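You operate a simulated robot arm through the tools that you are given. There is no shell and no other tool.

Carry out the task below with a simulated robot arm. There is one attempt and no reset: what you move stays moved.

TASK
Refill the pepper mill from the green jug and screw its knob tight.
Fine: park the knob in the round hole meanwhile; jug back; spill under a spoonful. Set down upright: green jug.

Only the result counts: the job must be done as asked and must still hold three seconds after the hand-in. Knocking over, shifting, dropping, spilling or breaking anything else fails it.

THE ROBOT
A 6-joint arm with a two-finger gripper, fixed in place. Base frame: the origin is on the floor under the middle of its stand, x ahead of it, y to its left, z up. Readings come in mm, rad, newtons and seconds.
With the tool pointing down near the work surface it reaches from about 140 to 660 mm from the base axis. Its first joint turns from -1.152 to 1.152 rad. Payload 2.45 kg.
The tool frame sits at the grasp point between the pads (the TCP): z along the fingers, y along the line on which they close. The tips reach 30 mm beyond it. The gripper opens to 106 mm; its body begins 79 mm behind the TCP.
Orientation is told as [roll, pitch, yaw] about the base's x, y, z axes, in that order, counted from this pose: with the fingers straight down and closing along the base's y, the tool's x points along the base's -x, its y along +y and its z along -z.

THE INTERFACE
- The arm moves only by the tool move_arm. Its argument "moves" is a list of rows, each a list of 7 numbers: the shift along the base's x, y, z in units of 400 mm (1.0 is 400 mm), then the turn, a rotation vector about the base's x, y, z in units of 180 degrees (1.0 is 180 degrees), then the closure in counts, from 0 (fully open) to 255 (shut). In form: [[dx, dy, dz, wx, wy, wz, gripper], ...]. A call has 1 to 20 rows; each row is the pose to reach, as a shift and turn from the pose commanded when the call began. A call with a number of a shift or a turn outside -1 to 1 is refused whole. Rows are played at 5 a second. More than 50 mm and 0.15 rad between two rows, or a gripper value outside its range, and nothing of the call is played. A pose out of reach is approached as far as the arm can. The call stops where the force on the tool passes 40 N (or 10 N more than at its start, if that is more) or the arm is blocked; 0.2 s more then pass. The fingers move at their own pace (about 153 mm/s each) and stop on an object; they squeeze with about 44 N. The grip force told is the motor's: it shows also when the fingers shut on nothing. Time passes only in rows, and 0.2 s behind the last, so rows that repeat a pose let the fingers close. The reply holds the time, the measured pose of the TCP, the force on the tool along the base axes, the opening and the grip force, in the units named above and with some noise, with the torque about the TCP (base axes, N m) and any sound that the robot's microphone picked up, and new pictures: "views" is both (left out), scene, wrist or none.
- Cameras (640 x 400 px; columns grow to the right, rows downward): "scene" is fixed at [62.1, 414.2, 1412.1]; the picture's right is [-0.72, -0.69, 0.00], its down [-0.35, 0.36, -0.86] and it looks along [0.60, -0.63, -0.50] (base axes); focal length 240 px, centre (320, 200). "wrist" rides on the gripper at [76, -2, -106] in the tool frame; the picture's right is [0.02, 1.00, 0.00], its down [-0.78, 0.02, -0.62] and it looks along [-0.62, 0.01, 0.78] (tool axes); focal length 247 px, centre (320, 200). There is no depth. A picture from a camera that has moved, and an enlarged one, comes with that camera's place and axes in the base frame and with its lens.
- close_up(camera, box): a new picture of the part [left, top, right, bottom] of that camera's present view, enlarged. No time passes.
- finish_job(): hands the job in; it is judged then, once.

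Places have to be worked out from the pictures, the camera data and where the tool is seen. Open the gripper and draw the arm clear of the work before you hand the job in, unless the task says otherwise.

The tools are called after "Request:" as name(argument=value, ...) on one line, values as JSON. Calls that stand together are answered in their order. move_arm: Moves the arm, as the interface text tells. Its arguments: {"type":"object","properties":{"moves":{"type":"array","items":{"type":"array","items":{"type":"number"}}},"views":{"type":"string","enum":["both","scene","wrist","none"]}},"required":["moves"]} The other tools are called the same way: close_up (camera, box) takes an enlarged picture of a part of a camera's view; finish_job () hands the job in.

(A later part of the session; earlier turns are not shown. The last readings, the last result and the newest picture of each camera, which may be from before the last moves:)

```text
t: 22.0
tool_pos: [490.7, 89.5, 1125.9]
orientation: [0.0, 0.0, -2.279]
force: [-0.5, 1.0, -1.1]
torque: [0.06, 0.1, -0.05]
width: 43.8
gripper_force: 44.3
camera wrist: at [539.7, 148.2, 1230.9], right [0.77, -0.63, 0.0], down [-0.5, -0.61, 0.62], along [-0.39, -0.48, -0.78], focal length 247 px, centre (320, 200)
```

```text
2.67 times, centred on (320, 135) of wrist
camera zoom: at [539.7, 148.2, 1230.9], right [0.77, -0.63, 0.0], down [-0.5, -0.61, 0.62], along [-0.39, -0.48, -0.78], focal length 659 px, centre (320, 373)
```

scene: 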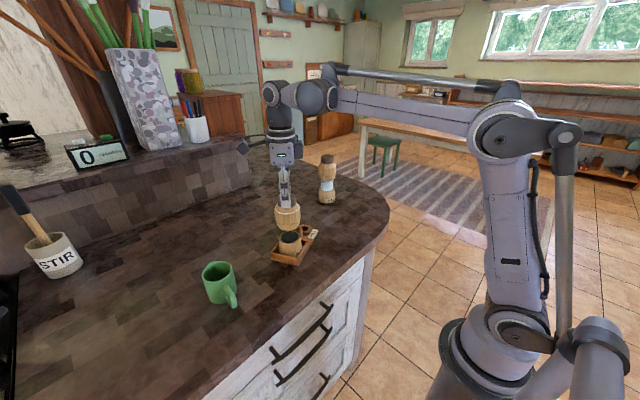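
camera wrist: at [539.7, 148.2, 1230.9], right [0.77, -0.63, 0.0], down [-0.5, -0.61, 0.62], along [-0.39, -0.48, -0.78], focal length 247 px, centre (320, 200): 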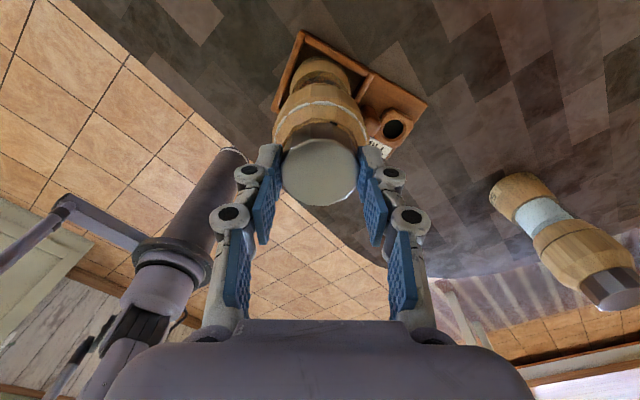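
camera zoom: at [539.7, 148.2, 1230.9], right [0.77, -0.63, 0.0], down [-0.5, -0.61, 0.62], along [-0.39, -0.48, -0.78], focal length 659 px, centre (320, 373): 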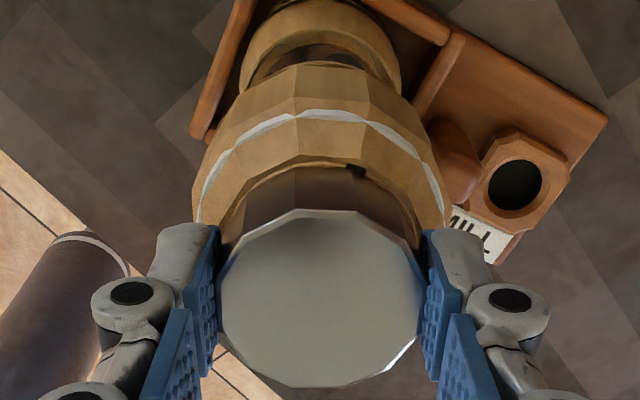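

Gripped again. I'll try a small further counter-clockwise turn (0.3 rad) with a slight lift of 1 mm and check whether the tray follows.

Request:
move_arm(moves=[[0, 0, 0.001, 0, 0, 0.025, 255], [0, 0, 0.0015, 0, 0, 0.05, 255], [0, 0, 0.002, 0, 0, 0.075, 255], [0, 0, 0.0025, 0, 0, 0.1, 255]])

Request:
close_up(camera="scene", box=[240, 170, 340, 270])

Request:
close_up(camera="wrist", box=[260, 60, 380, 210])

```text
t: 23.0
tool_pos: [491.8, 88.4, 1128.0]
orientation: [0.001, 0.0, -1.963]
force: [-1.0, -1.1, 0.8]
torque: [0.02, 0.0, 0.01]
width: 44.0
gripper_force: 44.0
camera wrist: at [518.3, 160.0, 1231.5], right [0.93, -0.36, 0.0], down [-0.28, -0.73, 0.62], along [-0.23, -0.58, -0.78], focal length 247 px, centre (320, 200)
```

scene: 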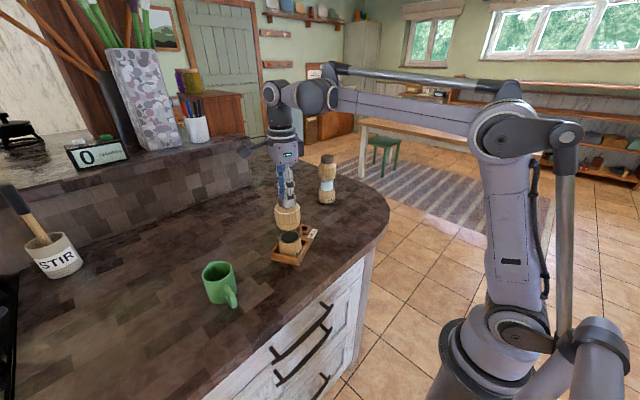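
wrist: 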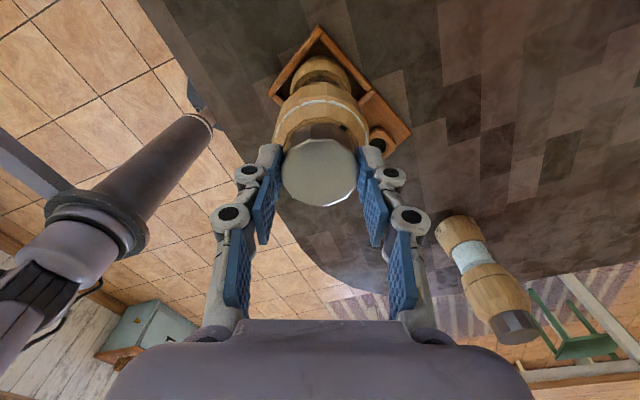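

```text
4.00 times, centred on (290, 220) of scene
camera zoom: at [62.1, 414.2, 1412.1], right [-0.72, -0.69, 0.0], down [-0.35, 0.36, -0.86], along [0.6, -0.63, -0.5], focal length 961 px, centre (440, 120)
```

zoom: 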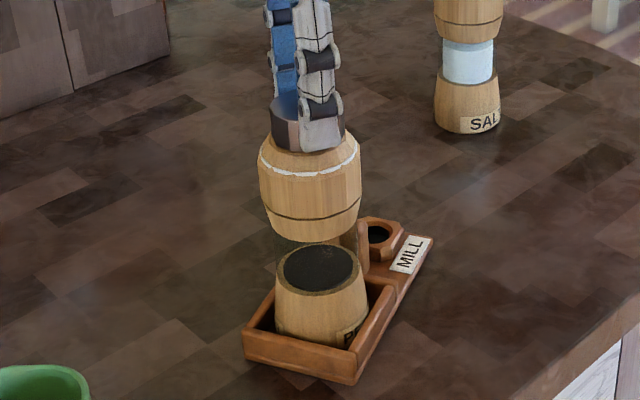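

```text
2.67 times, centred on (320, 135) of wrist
camera zoom: at [518.3, 160.0, 1231.5], right [0.93, -0.36, 0.0], down [-0.28, -0.73, 0.62], along [-0.23, -0.58, -0.78], focal length 659 px, centre (320, 373)
```

zoom: 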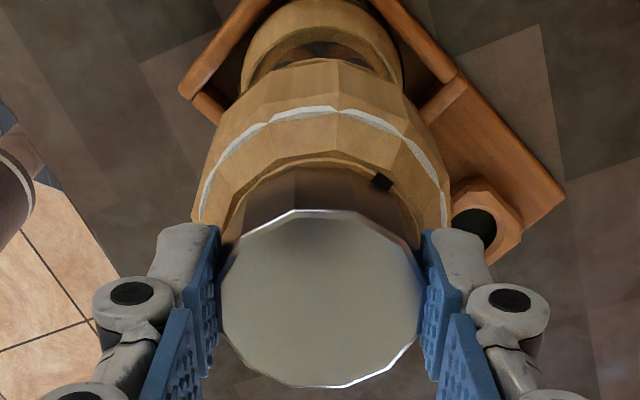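

The knob turned relative to the mill's index mark and the tray stayed put. So following the thread upward matters. I'll continue counter-clockwise about 0.84 rad with a 1 mm lift.

Request:
move_arm(moves=[[0, 0, 0.0004, 0, 0, 0.0445, 255], [0, 0, 0.0008, 0, 0, 0.089, 255], [0, 0, 0.0012, 0, 0, 0.1335, 255], [0, 0, 0.0016, 0, 0, 0.178, 255], [0, 0, 0.002, 0, 0, 0.2225, 255], [0, 0, 0.0024, 0, 0, 0.267, 255]])

Request:
close_up(camera="scene", box=[240, 170, 340, 270])

Request:
close_up(camera="wrist", box=[260, 60, 380, 210])

```text
t: 24.4
tool_pos: [491.8, 89.5, 1128.7]
orientation: [0.0, 0.0, -1.124]
force: [0.2, 0.0, -0.1]
torque: [0.01, 0.04, -0.02]
width: 44.0
gripper_force: 43.7
camera wrist: at [456.0, 157.4, 1233.3], right [0.89, 0.45, 0.0], down [0.35, -0.7, 0.62], along [0.28, -0.55, -0.78], focal length 247 px, centre (320, 200)
```

scene: 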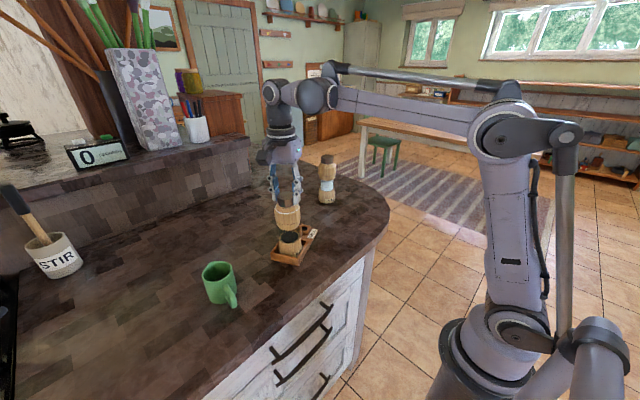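
wrist: 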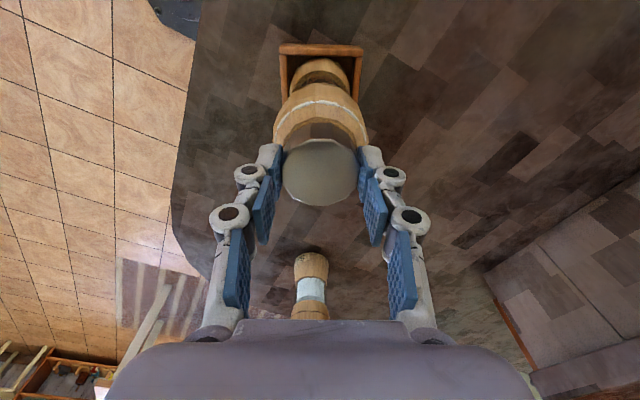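

```text
4.00 times, centred on (290, 220) of scene
camera zoom: at [62.1, 414.2, 1412.1], right [-0.72, -0.69, 0.0], down [-0.35, 0.36, -0.86], along [0.6, -0.63, -0.5], focal length 961 px, centre (440, 120)
```

zoom: 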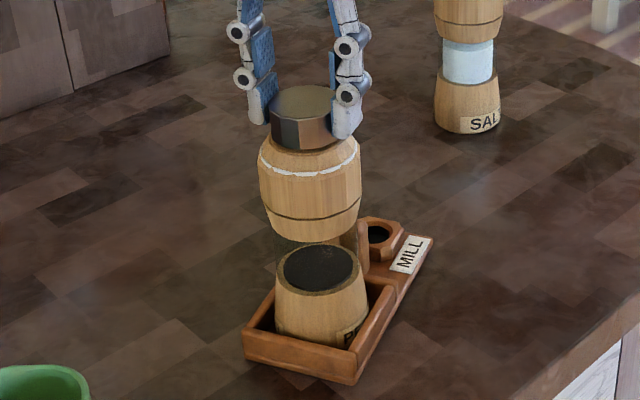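

```text
2.67 times, centred on (320, 135) of wrist
camera zoom: at [456.0, 157.4, 1233.3], right [0.89, 0.45, 0.0], down [0.35, -0.7, 0.62], along [0.28, -0.55, -0.78], focal length 659 px, centre (320, 373)
```

zoom: 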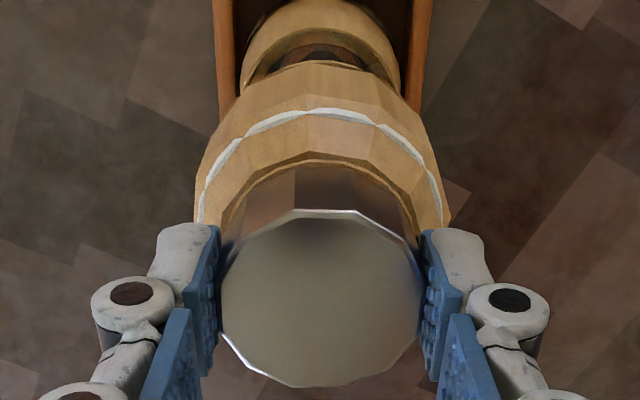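

The tray is steady and the knob is rising visibly. I'll continue counter-clockwise 1.26 rad with a 2 mm lift.

Request:
move_arm(moves=[[0, 0, 0.0005, 0, 0, 0.0445, 255], [0, 0, 0.001, 0, 0, 0.089, 255], [0, 0, 0.0016, 0, 0, 0.1335, 255], [0, 0, 0.0022, 0, 0, 0.178, 255], [0, 0, 0.0028, 0, 0, 0.2225, 255], [0, 0, 0.0034, 0, 0, 0.267, 255], [0, 0, 0.004, 0, 0, 0.3115, 255], [0, 0, 0.0045, 0, 0, 0.356, 255], [0, 0, 0.005, 0, 0, 0.4, 255]])

Request:
close_up(camera="scene", box=[240, 170, 340, 270])

Request:
close_up(camera="wrist", box=[260, 60, 380, 210])

```text
t: 26.4
tool_pos: [490.4, 90.0, 1130.1]
orientation: [-0.001, 0.001, 0.132]
force: [-0.5, 0.8, -0.5]
torque: [0.02, 0.02, 0.02]
width: 44.0
gripper_force: 44.4
camera wrist: at [415.1, 77.2, 1235.2], right [-0.15, 0.99, 0.0], down [0.77, 0.12, 0.62], along [0.61, 0.1, -0.78], focal length 247 px, centre (320, 200)
```

scene: 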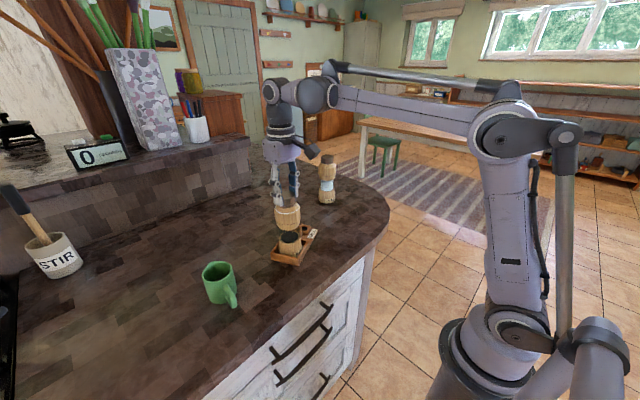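
wrist: 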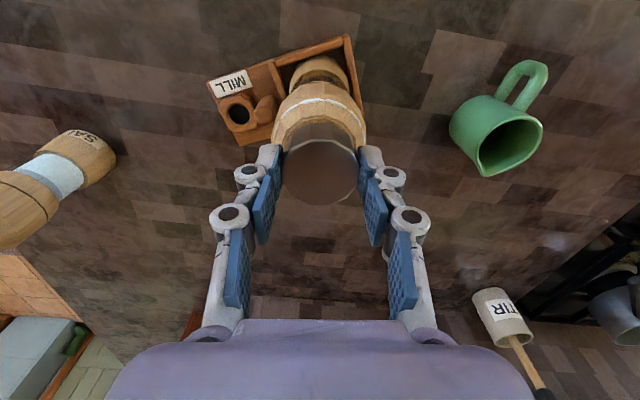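

```text
4.00 times, centred on (290, 220) of scene
camera zoom: at [62.1, 414.2, 1412.1], right [-0.72, -0.69, 0.0], down [-0.35, 0.36, -0.86], along [0.6, -0.63, -0.5], focal length 961 px, centre (440, 120)
```

zoom: 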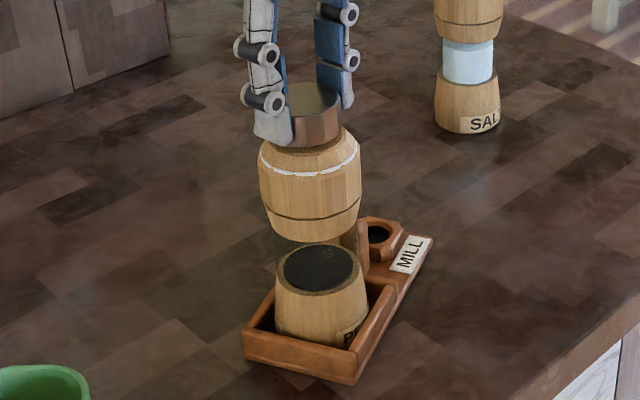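

```text
2.67 times, centred on (320, 135) of wrist
camera zoom: at [415.1, 77.2, 1235.2], right [-0.15, 0.99, 0.0], down [0.77, 0.12, 0.62], along [0.61, 0.1, -0.78], focal length 659 px, centre (320, 373)
```

zoom: 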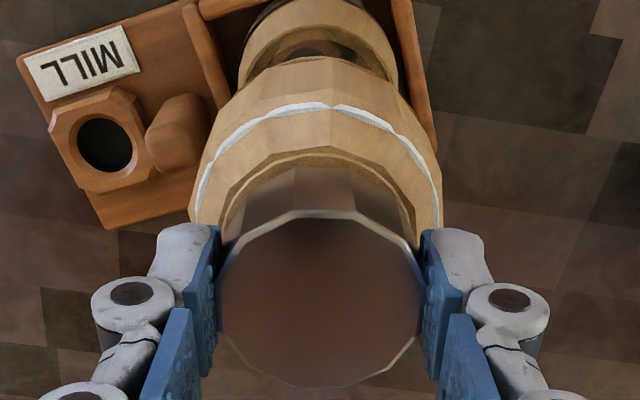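

All steady; the knob keeps rising. I'll continue another 1.26 rad with a 2 mm lift.

Request:
move_arm(moves=[[0, 0, 0.0005, 0, 0, 0.0445, 255], [0, 0, 0.001, 0, 0, 0.089, 255], [0, 0, 0.0016, 0, 0, 0.1335, 255], [0, 0, 0.0022, 0, 0, 0.178, 255], [0, 0, 0.0028, 0, 0, 0.2225, 255], [0, 0, 0.0034, 0, 0, 0.267, 255], [0, 0, 0.004, 0, 0, 0.3115, 255], [0, 0, 0.0045, 0, 0, 0.356, 255], [0, 0, 0.005, 0, 0, 0.4, 255]])

Request:
close_up(camera="scene", box=[250, 180, 320, 250])

Request:
close_up(camera="wrist", box=[260, 60, 380, 210])

```text
t: 28.4
tool_pos: [490.7, 89.7, 1131.6]
orientation: [-0.001, 0.0, 1.39]
force: [0.2, 1.8, -0.6]
torque: [0.0, 0.03, 0.01]
width: 43.7
gripper_force: 43.8
camera wrist: at [478.4, 13.7, 1236.4], right [-0.99, 0.16, 0.0], down [0.12, 0.77, 0.62], along [0.1, 0.61, -0.78], focal length 247 px, centre (320, 200)
```

scene: 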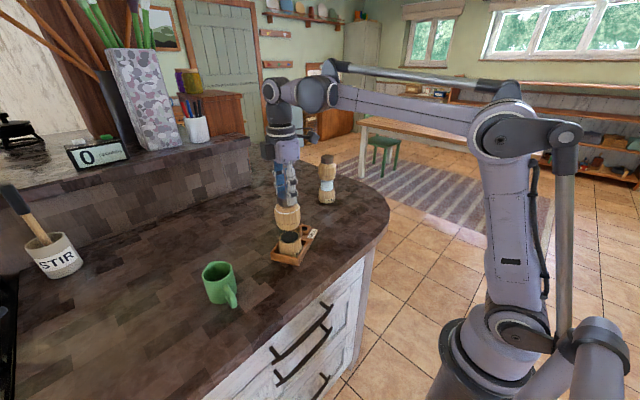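
wrist: 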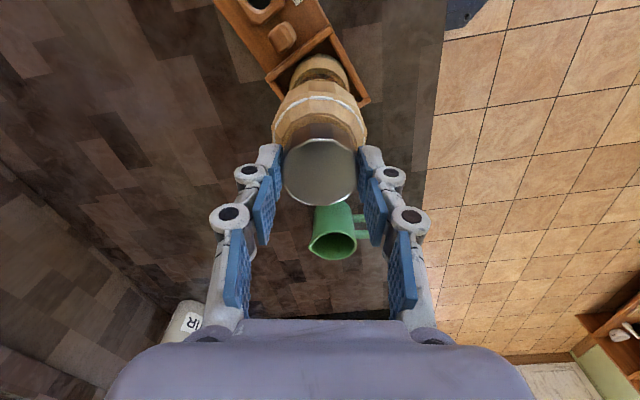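

```text
5.71 times, centred on (285, 215) of scene
camera zoom: at [62.1, 414.2, 1412.1], right [-0.72, -0.69, 0.0], down [-0.35, 0.36, -0.86], along [0.6, -0.63, -0.5], focal length 1373 px, centre (520, 114)
```

zoom: 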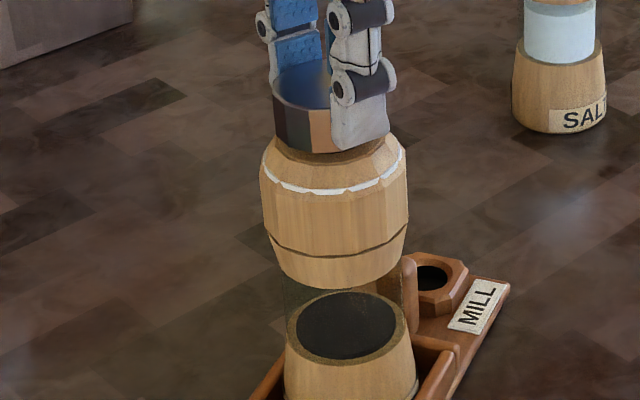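

```text
2.67 times, centred on (320, 135) of wrist
camera zoom: at [478.4, 13.7, 1236.4], right [-0.99, 0.16, 0.0], down [0.12, 0.77, 0.62], along [0.1, 0.61, -0.78], focal length 659 px, centre (320, 373)
```

zoom: 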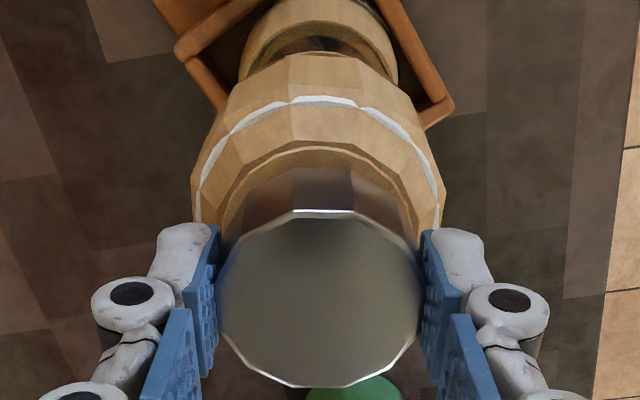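

A gap is now visible under the knob. I'll do one more 1.26 rad (to yaw about 2.65) with a 2.5 mm lift, then test a pure lift.

Request:
move_arm(moves=[[0, 0, 0.0005, 0, 0, 0.0445, 255], [0, 0, 0.001, 0, 0, 0.089, 255], [0, 0, 0.0017, 0, 0, 0.1335, 255], [0, 0, 0.0024, 0, 0, 0.178, 255], [0, 0, 0.0031, 0, 0, 0.2225, 255], [0, 0, 0.0038, 0, 0, 0.267, 255], [0, 0, 0.0045, 0, 0, 0.3115, 255], [0, 0, 0.0052, 0, 0, 0.356, 255], [0, 0, 0.006, 0, 0, 0.4, 255]])

Request:
close_up(camera="scene", box=[250, 180, 320, 250])

Request:
close_up(camera="wrist", box=[260, 60, 380, 210])

```text
t: 30.4
tool_pos: [490.3, 89.0, 1136.0]
orientation: [0.0, -0.001, 2.645]
force: [-0.9, 0.5, -0.7]
torque: [0.02, 0.02, 0.01]
width: 44.0
gripper_force: 44.6
camera wrist: at [558.2, 54.1, 1239.3], right [-0.46, -0.89, 0.0], down [-0.7, 0.36, 0.62], along [-0.55, 0.28, -0.78], focal length 247 px, centre (320, 200)
```

scene: 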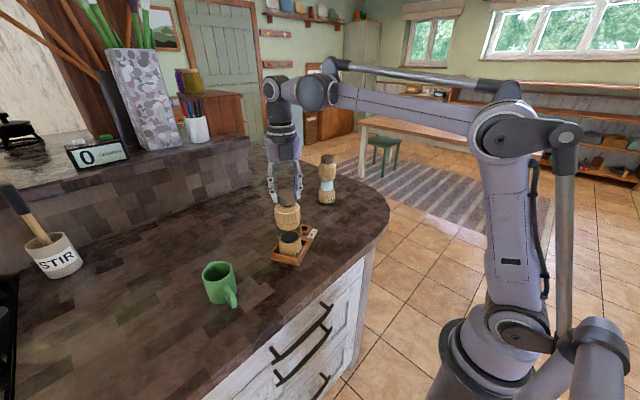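
wrist: 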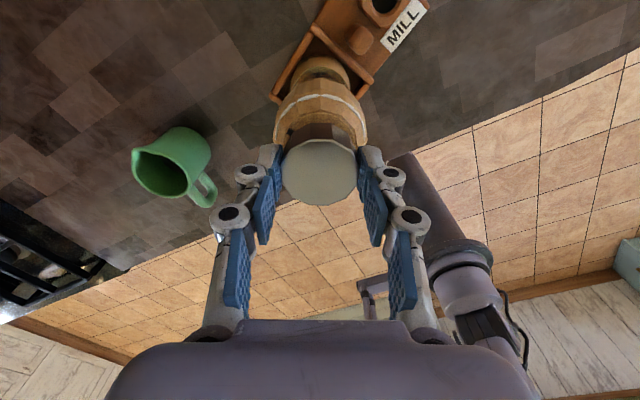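

```text
5.71 times, centred on (285, 215) of scene
camera zoom: at [62.1, 414.2, 1412.1], right [-0.72, -0.69, 0.0], down [-0.35, 0.36, -0.86], along [0.6, -0.63, -0.5], focal length 1373 px, centre (520, 114)
```

zoom: 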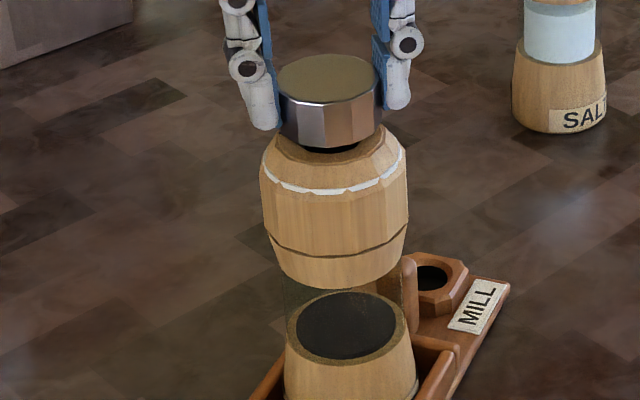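

```text
2.67 times, centred on (320, 135) of wrist
camera zoom: at [558.2, 54.1, 1239.3], right [-0.46, -0.89, 0.0], down [-0.7, 0.36, 0.62], along [-0.55, 0.28, -0.78], focal length 659 px, centre (320, 373)
```

zoom: 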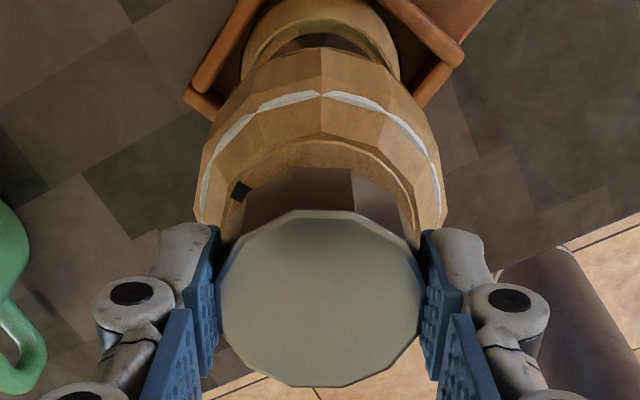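

A clear gap and a dark stem are visible under the knob and the mill hasn't moved. I'll lift straight up slowly by 8 mm and watch the force.

Request:
move_arm(moves=[[0, 0, 0.004, 0, 0, 0, 255], [0, 0, 0.008, 0, 0, 0, 255], [0, 0, 0.012, 0, 0, 0, 255], [0, 0, 0.016, 0, 0, 0, 255], [0, 0, 0.02, 0, 0, 0, 255]])

Request:
close_up(camera="scene", box=[250, 180, 320, 250])

Request:
close_up(camera="wrist", box=[260, 60, 380, 210])

```text
t: 31.6
tool_pos: [490.2, 89.1, 1141.7]
orientation: [-0.001, -0.001, 2.645]
force: [-0.2, 1.0, -0.7]
torque: [0.02, 0.0, -0.02]
width: 44.2
gripper_force: 44.4
camera wrist: at [558.1, 54.0, 1247.6], right [-0.46, -0.89, 0.0], down [-0.7, 0.36, 0.62], along [-0.55, 0.29, -0.78], focal length 247 px, centre (320, 200)
```

scene: 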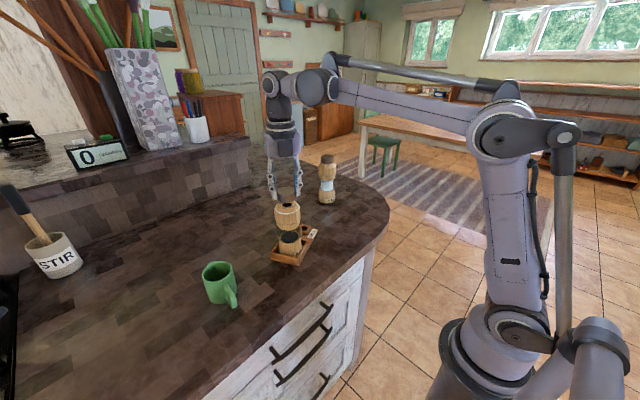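
wrist: 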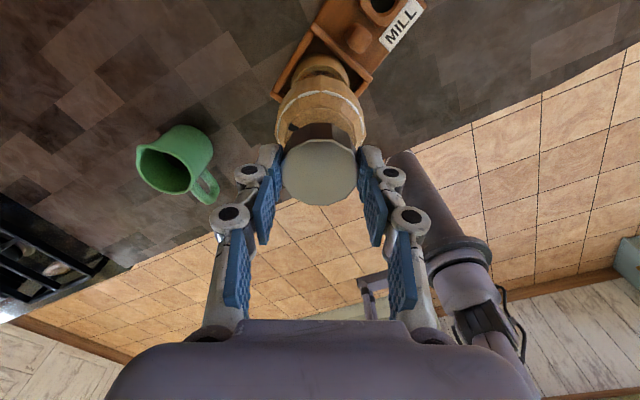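

```text
5.71 times, centred on (285, 215) of scene
camera zoom: at [62.1, 414.2, 1412.1], right [-0.72, -0.69, 0.0], down [-0.35, 0.36, -0.86], along [0.6, -0.63, -0.5], focal length 1373 px, centre (520, 114)
```

zoom: 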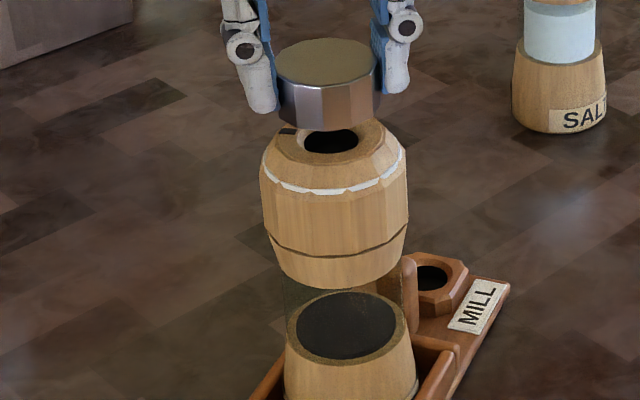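

```text
2.67 times, centred on (320, 135) of wrist
camera zoom: at [558.1, 54.0, 1247.6], right [-0.46, -0.89, 0.0], down [-0.7, 0.36, 0.62], along [-0.55, 0.29, -0.78], focal length 659 px, centre (320, 373)
```

zoom: 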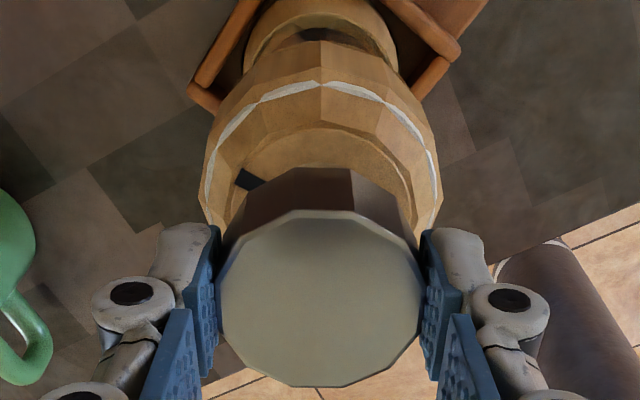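

The knob is off; the mill's opening (about 24 mm) is exposed. I'll raise it clear and look at its underside.

Request:
move_arm(moves=[[0, 0, 0.05, 0, 0, 0, 255], [0, 0, 0.12, 0, 0, 0, 255], [0, 0, 0.16, 0, 0, 0, 255], [0, 0, 0.16, 0, 0, 0, 255]])

Request:
close_up(camera="scene", box=[250, 140, 320, 210])

Request:
close_up(camera="wrist", box=[240, 0, 440, 210])

Request:
close_up(camera="scene", box=[250, 190, 330, 270])

```text
t: 32.6
tool_pos: [489.3, 90.8, 1207.2]
orientation: [0.001, -0.001, 2.644]
force: [-0.1, -0.3, -0.1]
torque: [0.01, -0.02, 0.01]
width: 44.1
gripper_force: 44.0
camera wrist: at [558.0, 55.1, 1312.1], right [-0.46, -0.89, 0.0], down [-0.7, 0.36, 0.62], along [-0.55, 0.29, -0.78], focal length 247 px, centre (320, 200)
```

scene: 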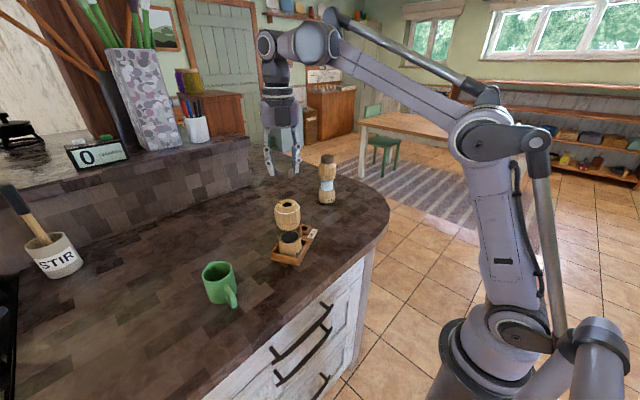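
wrist: 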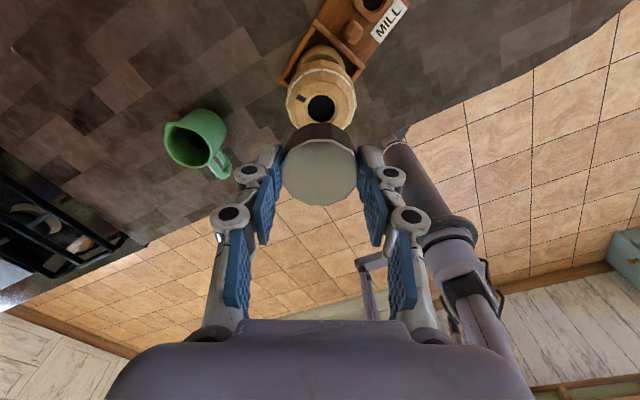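

```text
5.71 times, centred on (285, 175) of scene
camera zoom: at [62.1, 414.2, 1412.1], right [-0.72, -0.69, 0.0], down [-0.35, 0.36, -0.86], along [0.6, -0.63, -0.5], focal length 1373 px, centre (520, 343)
```

zoom: 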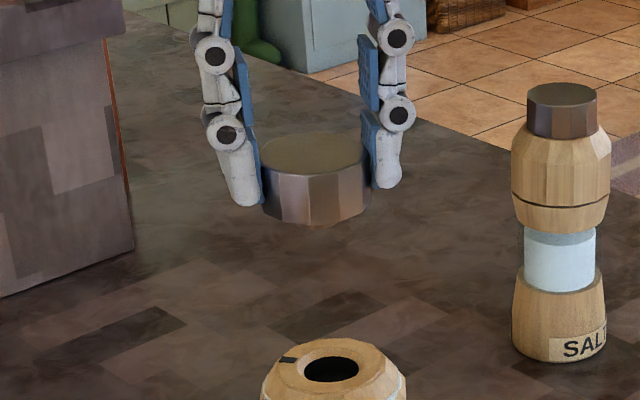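

```text
1.90 times, centred on (340, 105) of wrist
camera zoom: at [558.0, 55.1, 1312.1], right [-0.46, -0.89, 0.0], down [-0.7, 0.36, 0.62], along [-0.55, 0.29, -0.78], focal length 470 px, centre (282, 381)
```

zoom: 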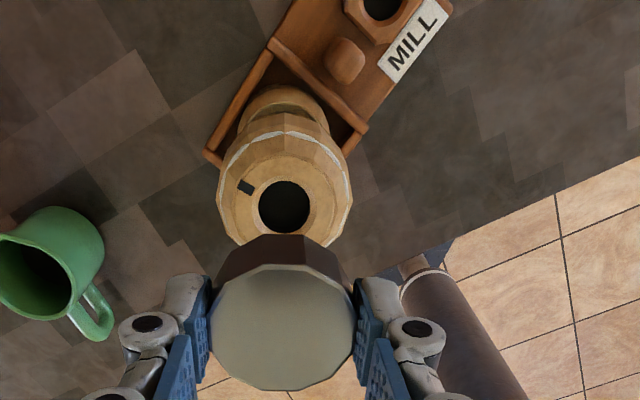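

```text
5.00 times, centred on (290, 230) of scene
camera zoom: at [62.1, 414.2, 1412.1], right [-0.72, -0.69, 0.0], down [-0.35, 0.36, -0.86], along [0.6, -0.63, -0.5], focal length 1202 px, centre (470, 50)
```

zoom: 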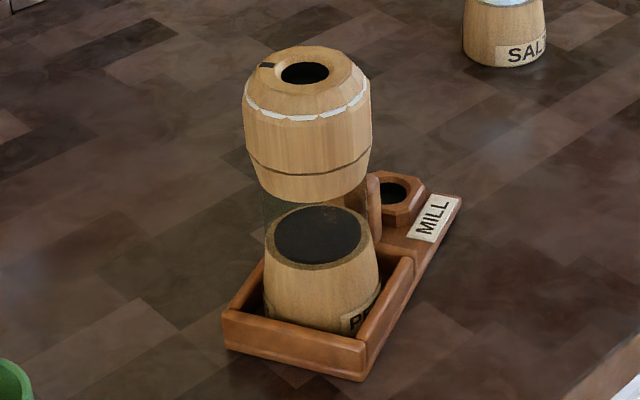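

The knob's top is 12 mm below the TCP, so its underside is about 32 mm below it. I'll carry it above the hole (about 532, -5). I'll turn to yaw 2.0 so the fingers straddle the hole across the tray, away from the peg.

Request:
move_arm(moves=[[0.02, -0.04, 0, 0, 0, -0.034, 255], [0.04, -0.08, 0, 0, 0, -0.068, 255], [0.06, -0.12, 0, 0, 0, -0.102, 255], [0.08, -0.16, 0, 0, 0, -0.136, 255], [0.095, -0.2, 0, 0, 0, -0.17, 255], [0.107, -0.236, 0, 0, 0, -0.205, 255], [0.107, -0.236, -0.1, 0, 0, -0.205, 255], [0.107, -0.236, -0.2, 0, 0, -0.205, 255], [0.107, -0.236, -0.3, 0, 0, -0.205, 255], [0.107, -0.236, -0.38, 0, 0, -0.205, 255], [0.107, -0.236, -0.38, 0, 0, -0.205, 255]])

Request:
close_up(camera="wrist", box=[220, 20, 420, 220])

Request:
close_up(camera="scene", box=[260, 180, 340, 260])

```text
t: 35.0
tool_pos: [532.4, -6.2, 1056.2]
orientation: [0.001, 0.001, 1.999]
force: [-1.1, 0.5, -0.6]
torque: [0.02, 0.02, 0.0]
width: 43.9
gripper_force: 44.6
camera wrist: at [565.5, -74.8, 1160.4], right [-0.9, -0.43, 0.0], down [-0.34, 0.71, 0.62], along [-0.27, 0.56, -0.78], focal length 247 px, centre (320, 200)
```

scene: 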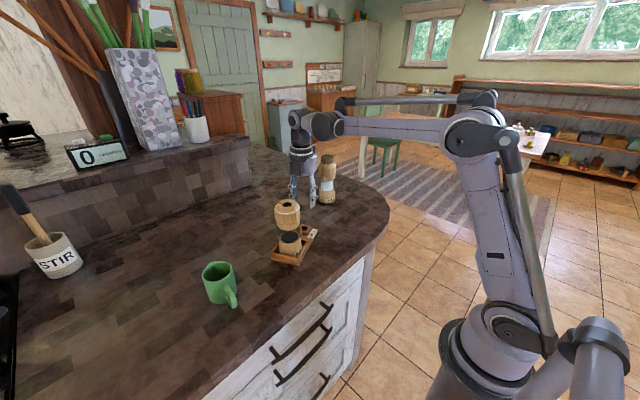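
wrist: 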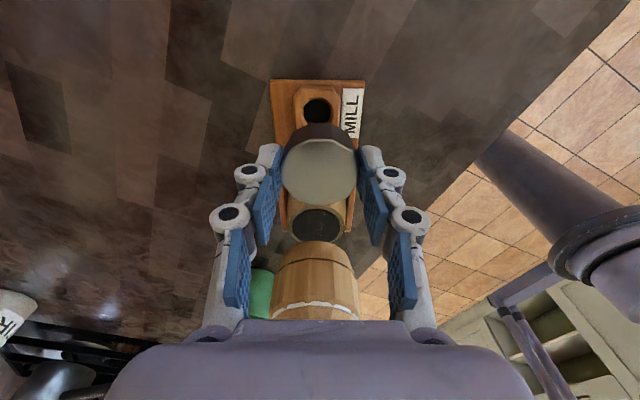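

```text
2.00 times, centred on (320, 120) of wrist
camera zoom: at [565.5, -74.8, 1160.4], right [-0.9, -0.43, 0.0], down [-0.34, 0.71, 0.62], along [-0.27, 0.56, -0.78], focal length 494 px, centre (320, 360)
```

zoom: 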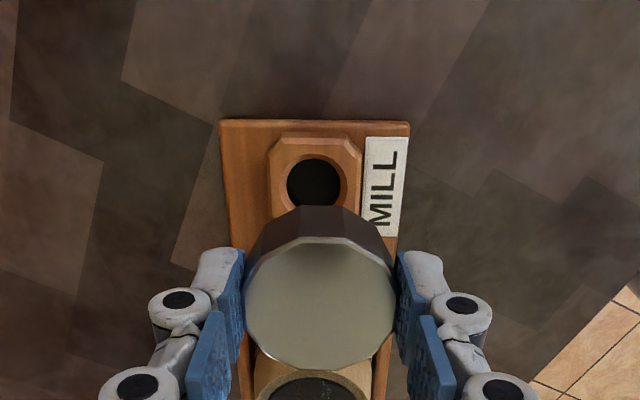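

```text
5.00 times, centred on (300, 220) of scene
camera zoom: at [62.1, 414.2, 1412.1], right [-0.72, -0.69, 0.0], down [-0.35, 0.36, -0.86], along [0.6, -0.63, -0.5], focal length 1202 px, centre (420, 100)
```

zoom: 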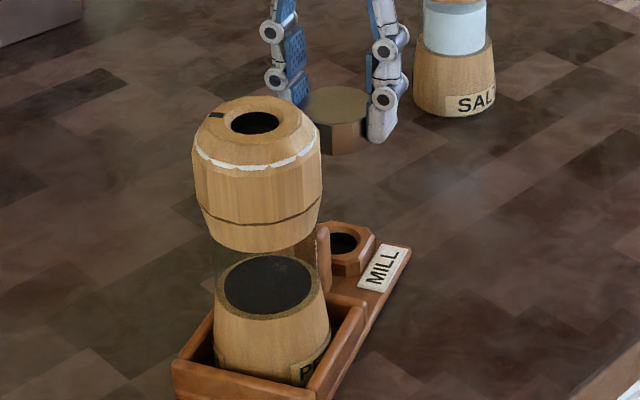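

Combining both views puts the hole at about (533.3, -2.7, 935), roughly 3 mm further in +y than the TCP. I'll shift there and descend to z about 1005 for another check.

Request:
move_arm(moves=[[0.0015, 0.008, -0.04, 0, 0, 0, 255], [0.0015, 0.008, -0.08, 0, 0, 0, 255], [0.0015, 0.008, -0.125, 0, 0, 0, 255], [0.0015, 0.008, -0.125, 0, 0, 0, 255]])

Request:
close_up(camera="wrist", box=[240, 60, 400, 220])

Request:
close_up(camera="scene", box=[280, 190, 340, 250])

```text
t: 36.0
tool_pos: [532.2, -2.3, 1004.9]
orientation: [-0.001, 0.0, 2.0]
force: [0.2, -0.5, -0.9]
torque: [-0.01, 0.02, 0.0]
width: 44.1
gripper_force: 44.0
camera wrist: at [565.5, -71.0, 1110.0], right [-0.9, -0.43, 0.0], down [-0.34, 0.71, 0.62], along [-0.27, 0.56, -0.78], focal length 247 px, centre (320, 200)
```

scene: 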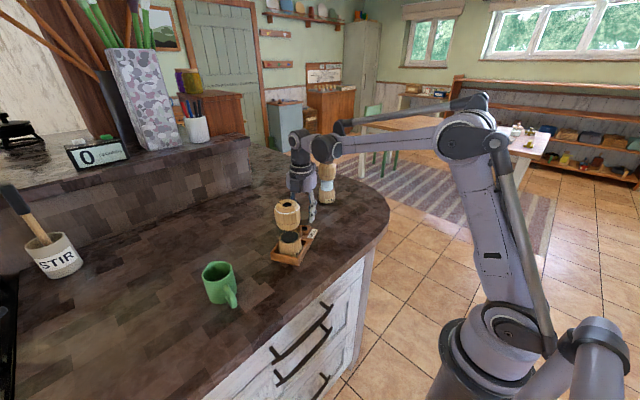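
wrist: 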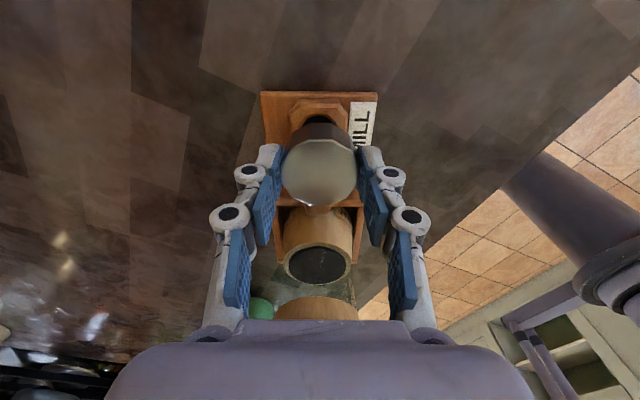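

```text
2.50 times, centred on (320, 140) of wrist
camera zoom: at [565.5, -71.0, 1110.0], right [-0.9, -0.43, 0.0], down [-0.34, 0.71, 0.62], along [-0.27, 0.56, -0.78], focal length 617 px, centre (320, 350)
```

zoom: 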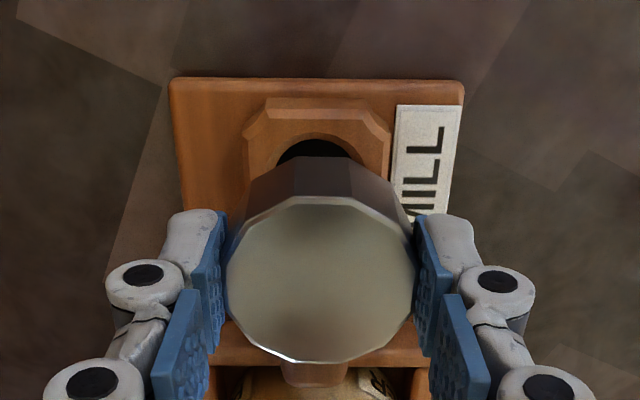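

```text
6.67 times, centred on (310, 220) of scene
camera zoom: at [62.1, 414.2, 1412.1], right [-0.72, -0.69, 0.0], down [-0.35, 0.36, -0.86], along [0.6, -0.63, -0.5], focal length 1602 px, centre (387, 67)
```

zoom: 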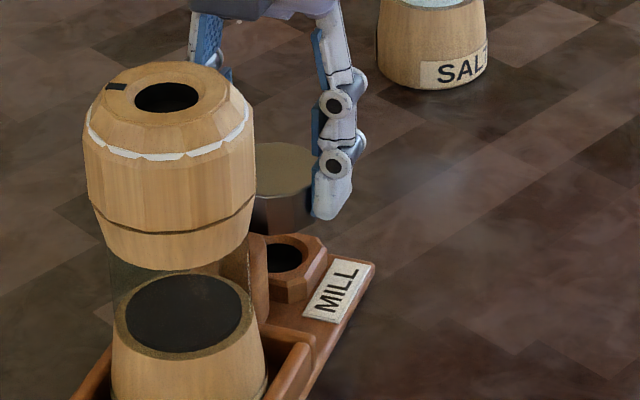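

The knob and hole line up sideways and the hole is about 1.5 mm further forward. I'll nudge and descend in small steps towards contact.

Request:
move_arm(moves=[[-0.0015, 0.0035, -0.03, 0, 0, 0, 255], [-0.0015, 0.0035, -0.06, 0, 0, 0, 255], [-0.0015, 0.0035, -0.07, 0, 0, 0, 255], [-0.0015, 0.0035, -0.075, 0, 0, 0, 255], [-0.0015, 0.0035, -0.075, 0, 0, 0, 255]])

Request:
close_up(camera="wrist", box=[240, 60, 400, 220])

Request:
close_up(camera="scene", box=[280, 190, 340, 250])

```text
t: 37.2
tool_pos: [532.7, -0.2, 975.5]
orientation: [-0.001, 0.001, 1.998]
force: [0.6, -2.2, 12.3]
torque: [0.0, 0.27, 0.02]
width: 44.1
gripper_force: 43.7
camera wrist: at [566.0, -69.6, 1080.0], right [-0.9, -0.43, 0.0], down [-0.34, 0.71, 0.62], along [-0.27, 0.56, -0.78], focal length 247 px, centre (320, 200)
```

scene: 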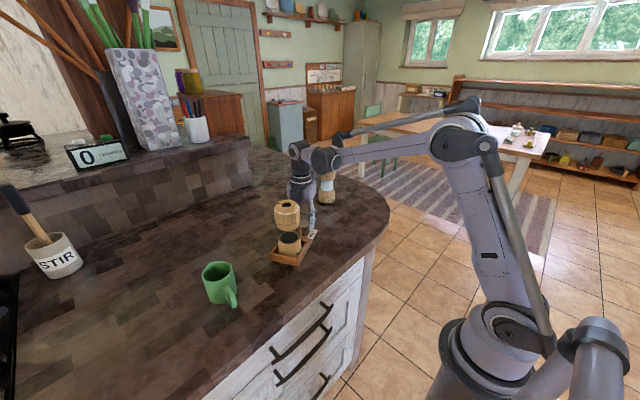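
wrist: 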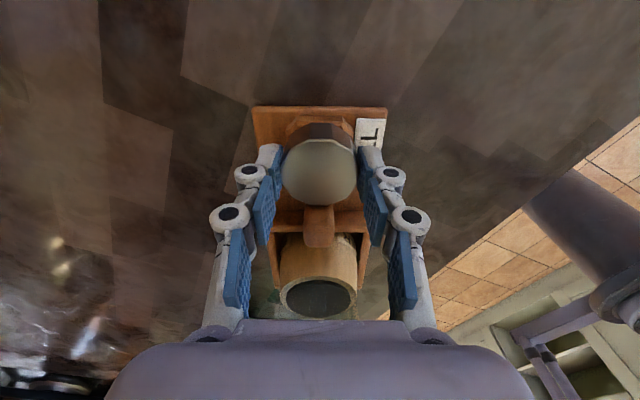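

```text
2.50 times, centred on (320, 140) of wrist
camera zoom: at [566.0, -69.6, 1080.0], right [-0.9, -0.43, 0.0], down [-0.34, 0.71, 0.62], along [-0.27, 0.56, -0.78], focal length 617 px, centre (320, 350)
```

zoom: 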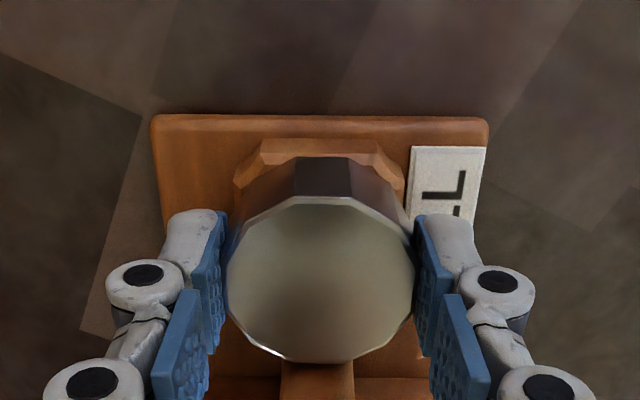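

```text
6.67 times, centred on (310, 220) of scene
camera zoom: at [61.9, 414.1, 1412.1], right [-0.72, -0.69, 0.0], down [-0.35, 0.36, -0.86], along [0.6, -0.63, -0.5], focal length 1602 px, centre (387, 67)
```

zoom: 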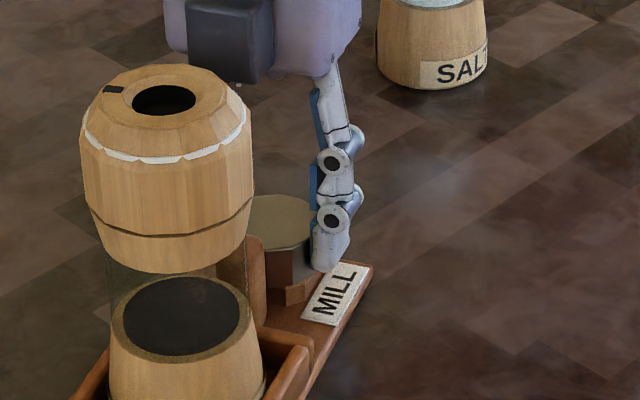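

I'm reading 12 N of upward contact at z 975.5, and need to know whether the knob is seated or resting on the rim. I'll zoom in closely.

Request:
close_up(camera="scene", box=[305, 215, 335, 245])

Request:
close_up(camera="wrist", box=[270, 100, 370, 200])

```text
13.33 times, centred on (320, 230) of scene
camera zoom: at [61.9, 414.1, 1412.1], right [-0.72, -0.69, 0.0], down [-0.35, 0.36, -0.86], along [0.6, -0.63, -0.5], focal length 3205 px, centre (320, -200)
```

zoom: 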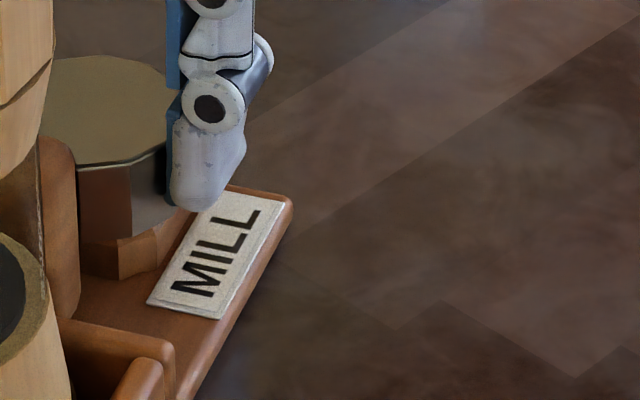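

```text
4.00 times, centred on (320, 150) of wrist
camera zoom: at [566.0, -69.6, 1080.0], right [-0.9, -0.43, 0.0], down [-0.34, 0.71, 0.62], along [-0.27, 0.56, -0.78], focal length 988 px, centre (320, 400)
```

zoom: 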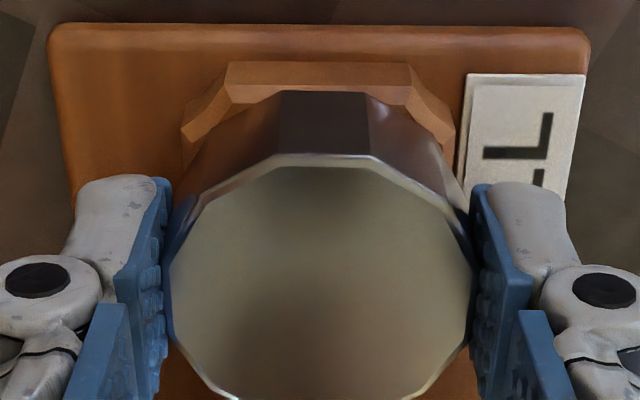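

The zooms show the knob's underside flush on the boss, with the boss's side faces visible just below its edge, so it appears seated. I'll ease off slightly and open the fingers, then lift away.

Request:
move_arm(moves=[[0, 0, 0.002, 0, 0, 0, 255], [0, 0, 0.002, 0, 0, 0, 130], [0, 0, 0.002, 0, 0, 0, 110], [0, 0, 0.002, 0, 0, 0, 100]])

Request:
close_up(camera="scene", box=[280, 190, 340, 250])

Request:
close_up(camera="wrist", box=[250, 80, 390, 220])

```text
t: 38.2
tool_pos: [532.1, -0.4, 975.4]
orientation: [0.0, 0.0, 2.0]
force: [-0.1, -1.1, -0.5]
torque: [-0.01, 0.04, -0.03]
width: 64.3
gripper_force: 0.1
camera wrist: at [566.3, -69.6, 1080.3], right [-0.9, -0.43, 0.0], down [-0.34, 0.71, 0.62], along [-0.27, 0.56, -0.78], focal length 247 px, centre (320, 200)
```

scene: 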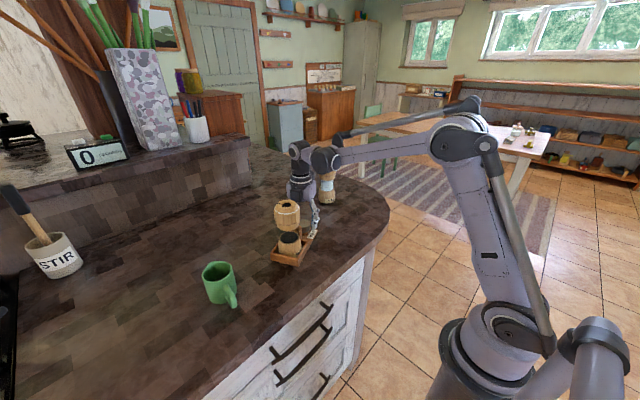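
wrist: 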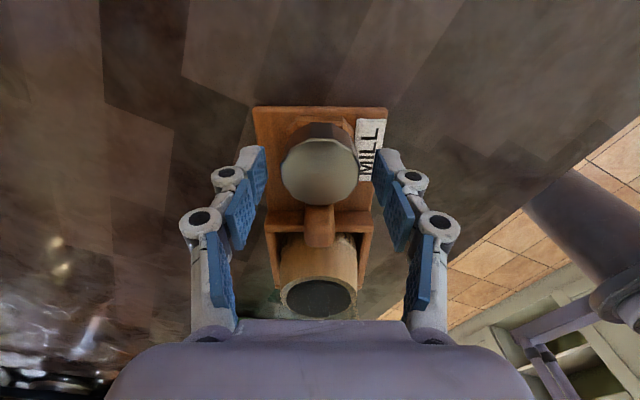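

```text
6.67 times, centred on (310, 220) of scene
camera zoom: at [62.1, 414.2, 1412.1], right [-0.72, -0.69, 0.0], down [-0.35, 0.36, -0.86], along [0.6, -0.63, -0.5], focal length 1602 px, centre (387, 67)
```

zoom: 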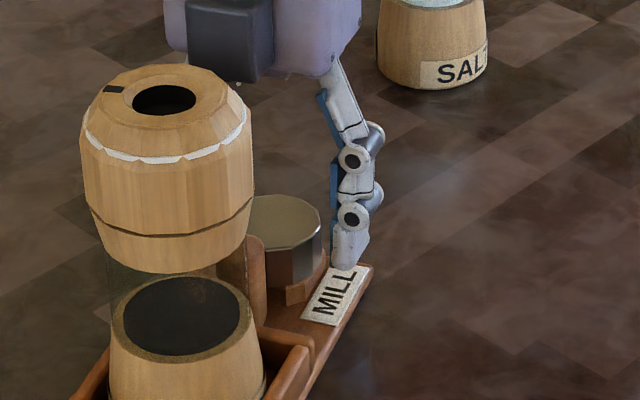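

```text
2.86 times, centred on (320, 150) of wrist
camera zoom: at [566.3, -69.6, 1080.3], right [-0.9, -0.43, 0.0], down [-0.34, 0.71, 0.62], along [-0.27, 0.56, -0.78], focal length 706 px, centre (320, 343)
```

zoom: 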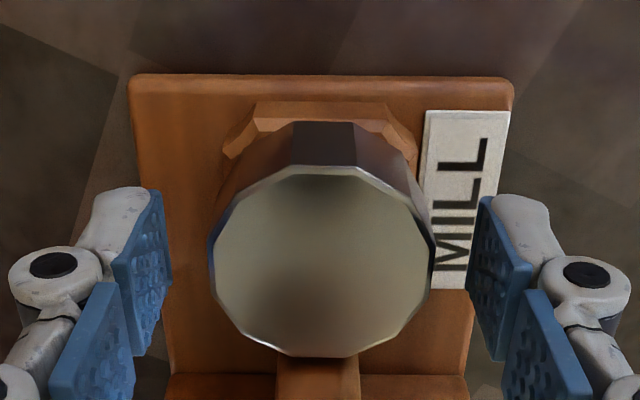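

The knob stays in place after release. I'll rise straight up to clear it and inspect.

Request:
move_arm(moves=[[0, 0, 0.05, 0, 0, 0, 100], [0, 0, 0.13, 0, 0, 0, 100], [0, 0, 0.25, 0, 0, 0, 100], [0, 0, 0.36, 0, 0, 0, 100], [0, 0, 0.36, 0, 0, 0, 100]])

Request:
close_up(camera="scene", box=[280, 200, 330, 250])

Request:
close_up(camera="wrist", box=[240, 50, 400, 250])

```text
t: 39.4
tool_pos: [533.9, -0.3, 1119.8]
orientation: [0.0, -0.001, 1.998]
force: [-1.3, -0.2, 0.0]
torque: [-0.03, -0.01, 0.0]
width: 64.5
gripper_force: 0.0
camera wrist: at [566.6, -69.2, 1224.5], right [-0.9, -0.43, 0.0], down [-0.34, 0.71, 0.62], along [-0.27, 0.56, -0.78], focal length 247 px, centre (320, 200)
```

scene: 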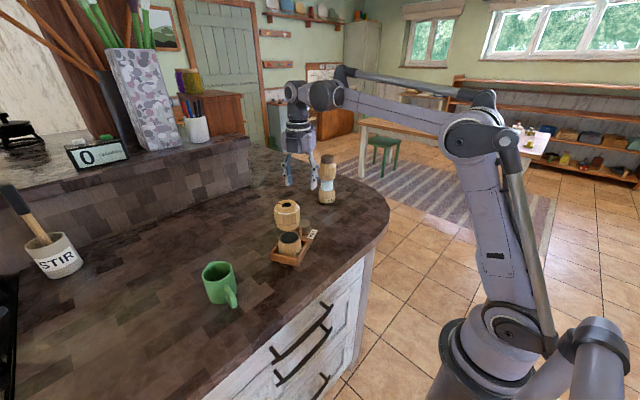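
wrist: 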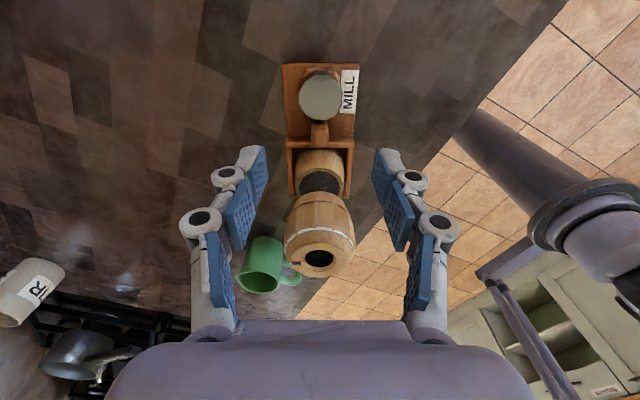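

```text
8.00 times, centred on (305, 225) of scene
camera zoom: at [62.1, 414.2, 1412.1], right [-0.72, -0.69, 0.0], down [-0.35, 0.36, -0.86], along [0.6, -0.63, -0.5], focal length 1923 px, centre (440, 0)
```

zoom: 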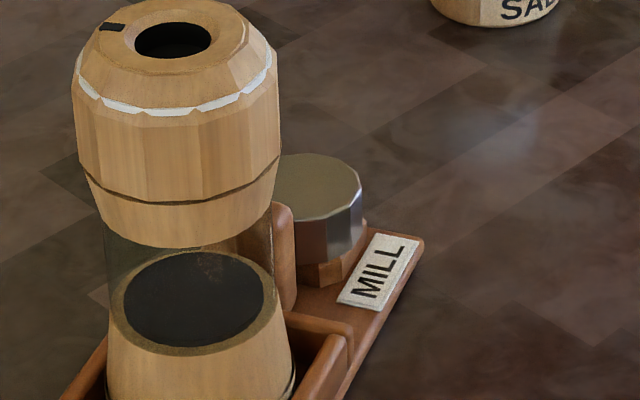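

```text
2.00 times, centred on (320, 150) of wrist
camera zoom: at [566.6, -69.2, 1224.5], right [-0.9, -0.43, 0.0], down [-0.34, 0.71, 0.62], along [-0.27, 0.56, -0.78], focal length 494 px, centre (320, 300)
```

zoom: 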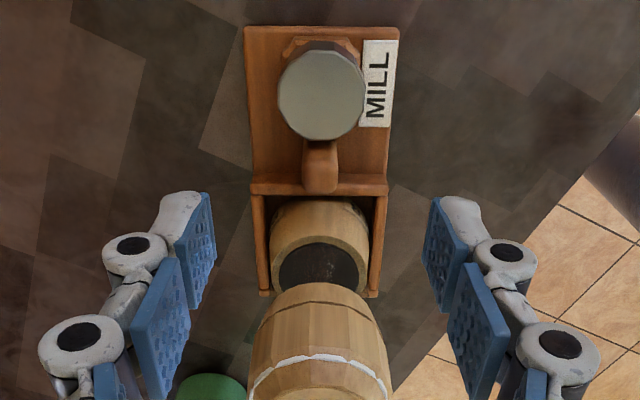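

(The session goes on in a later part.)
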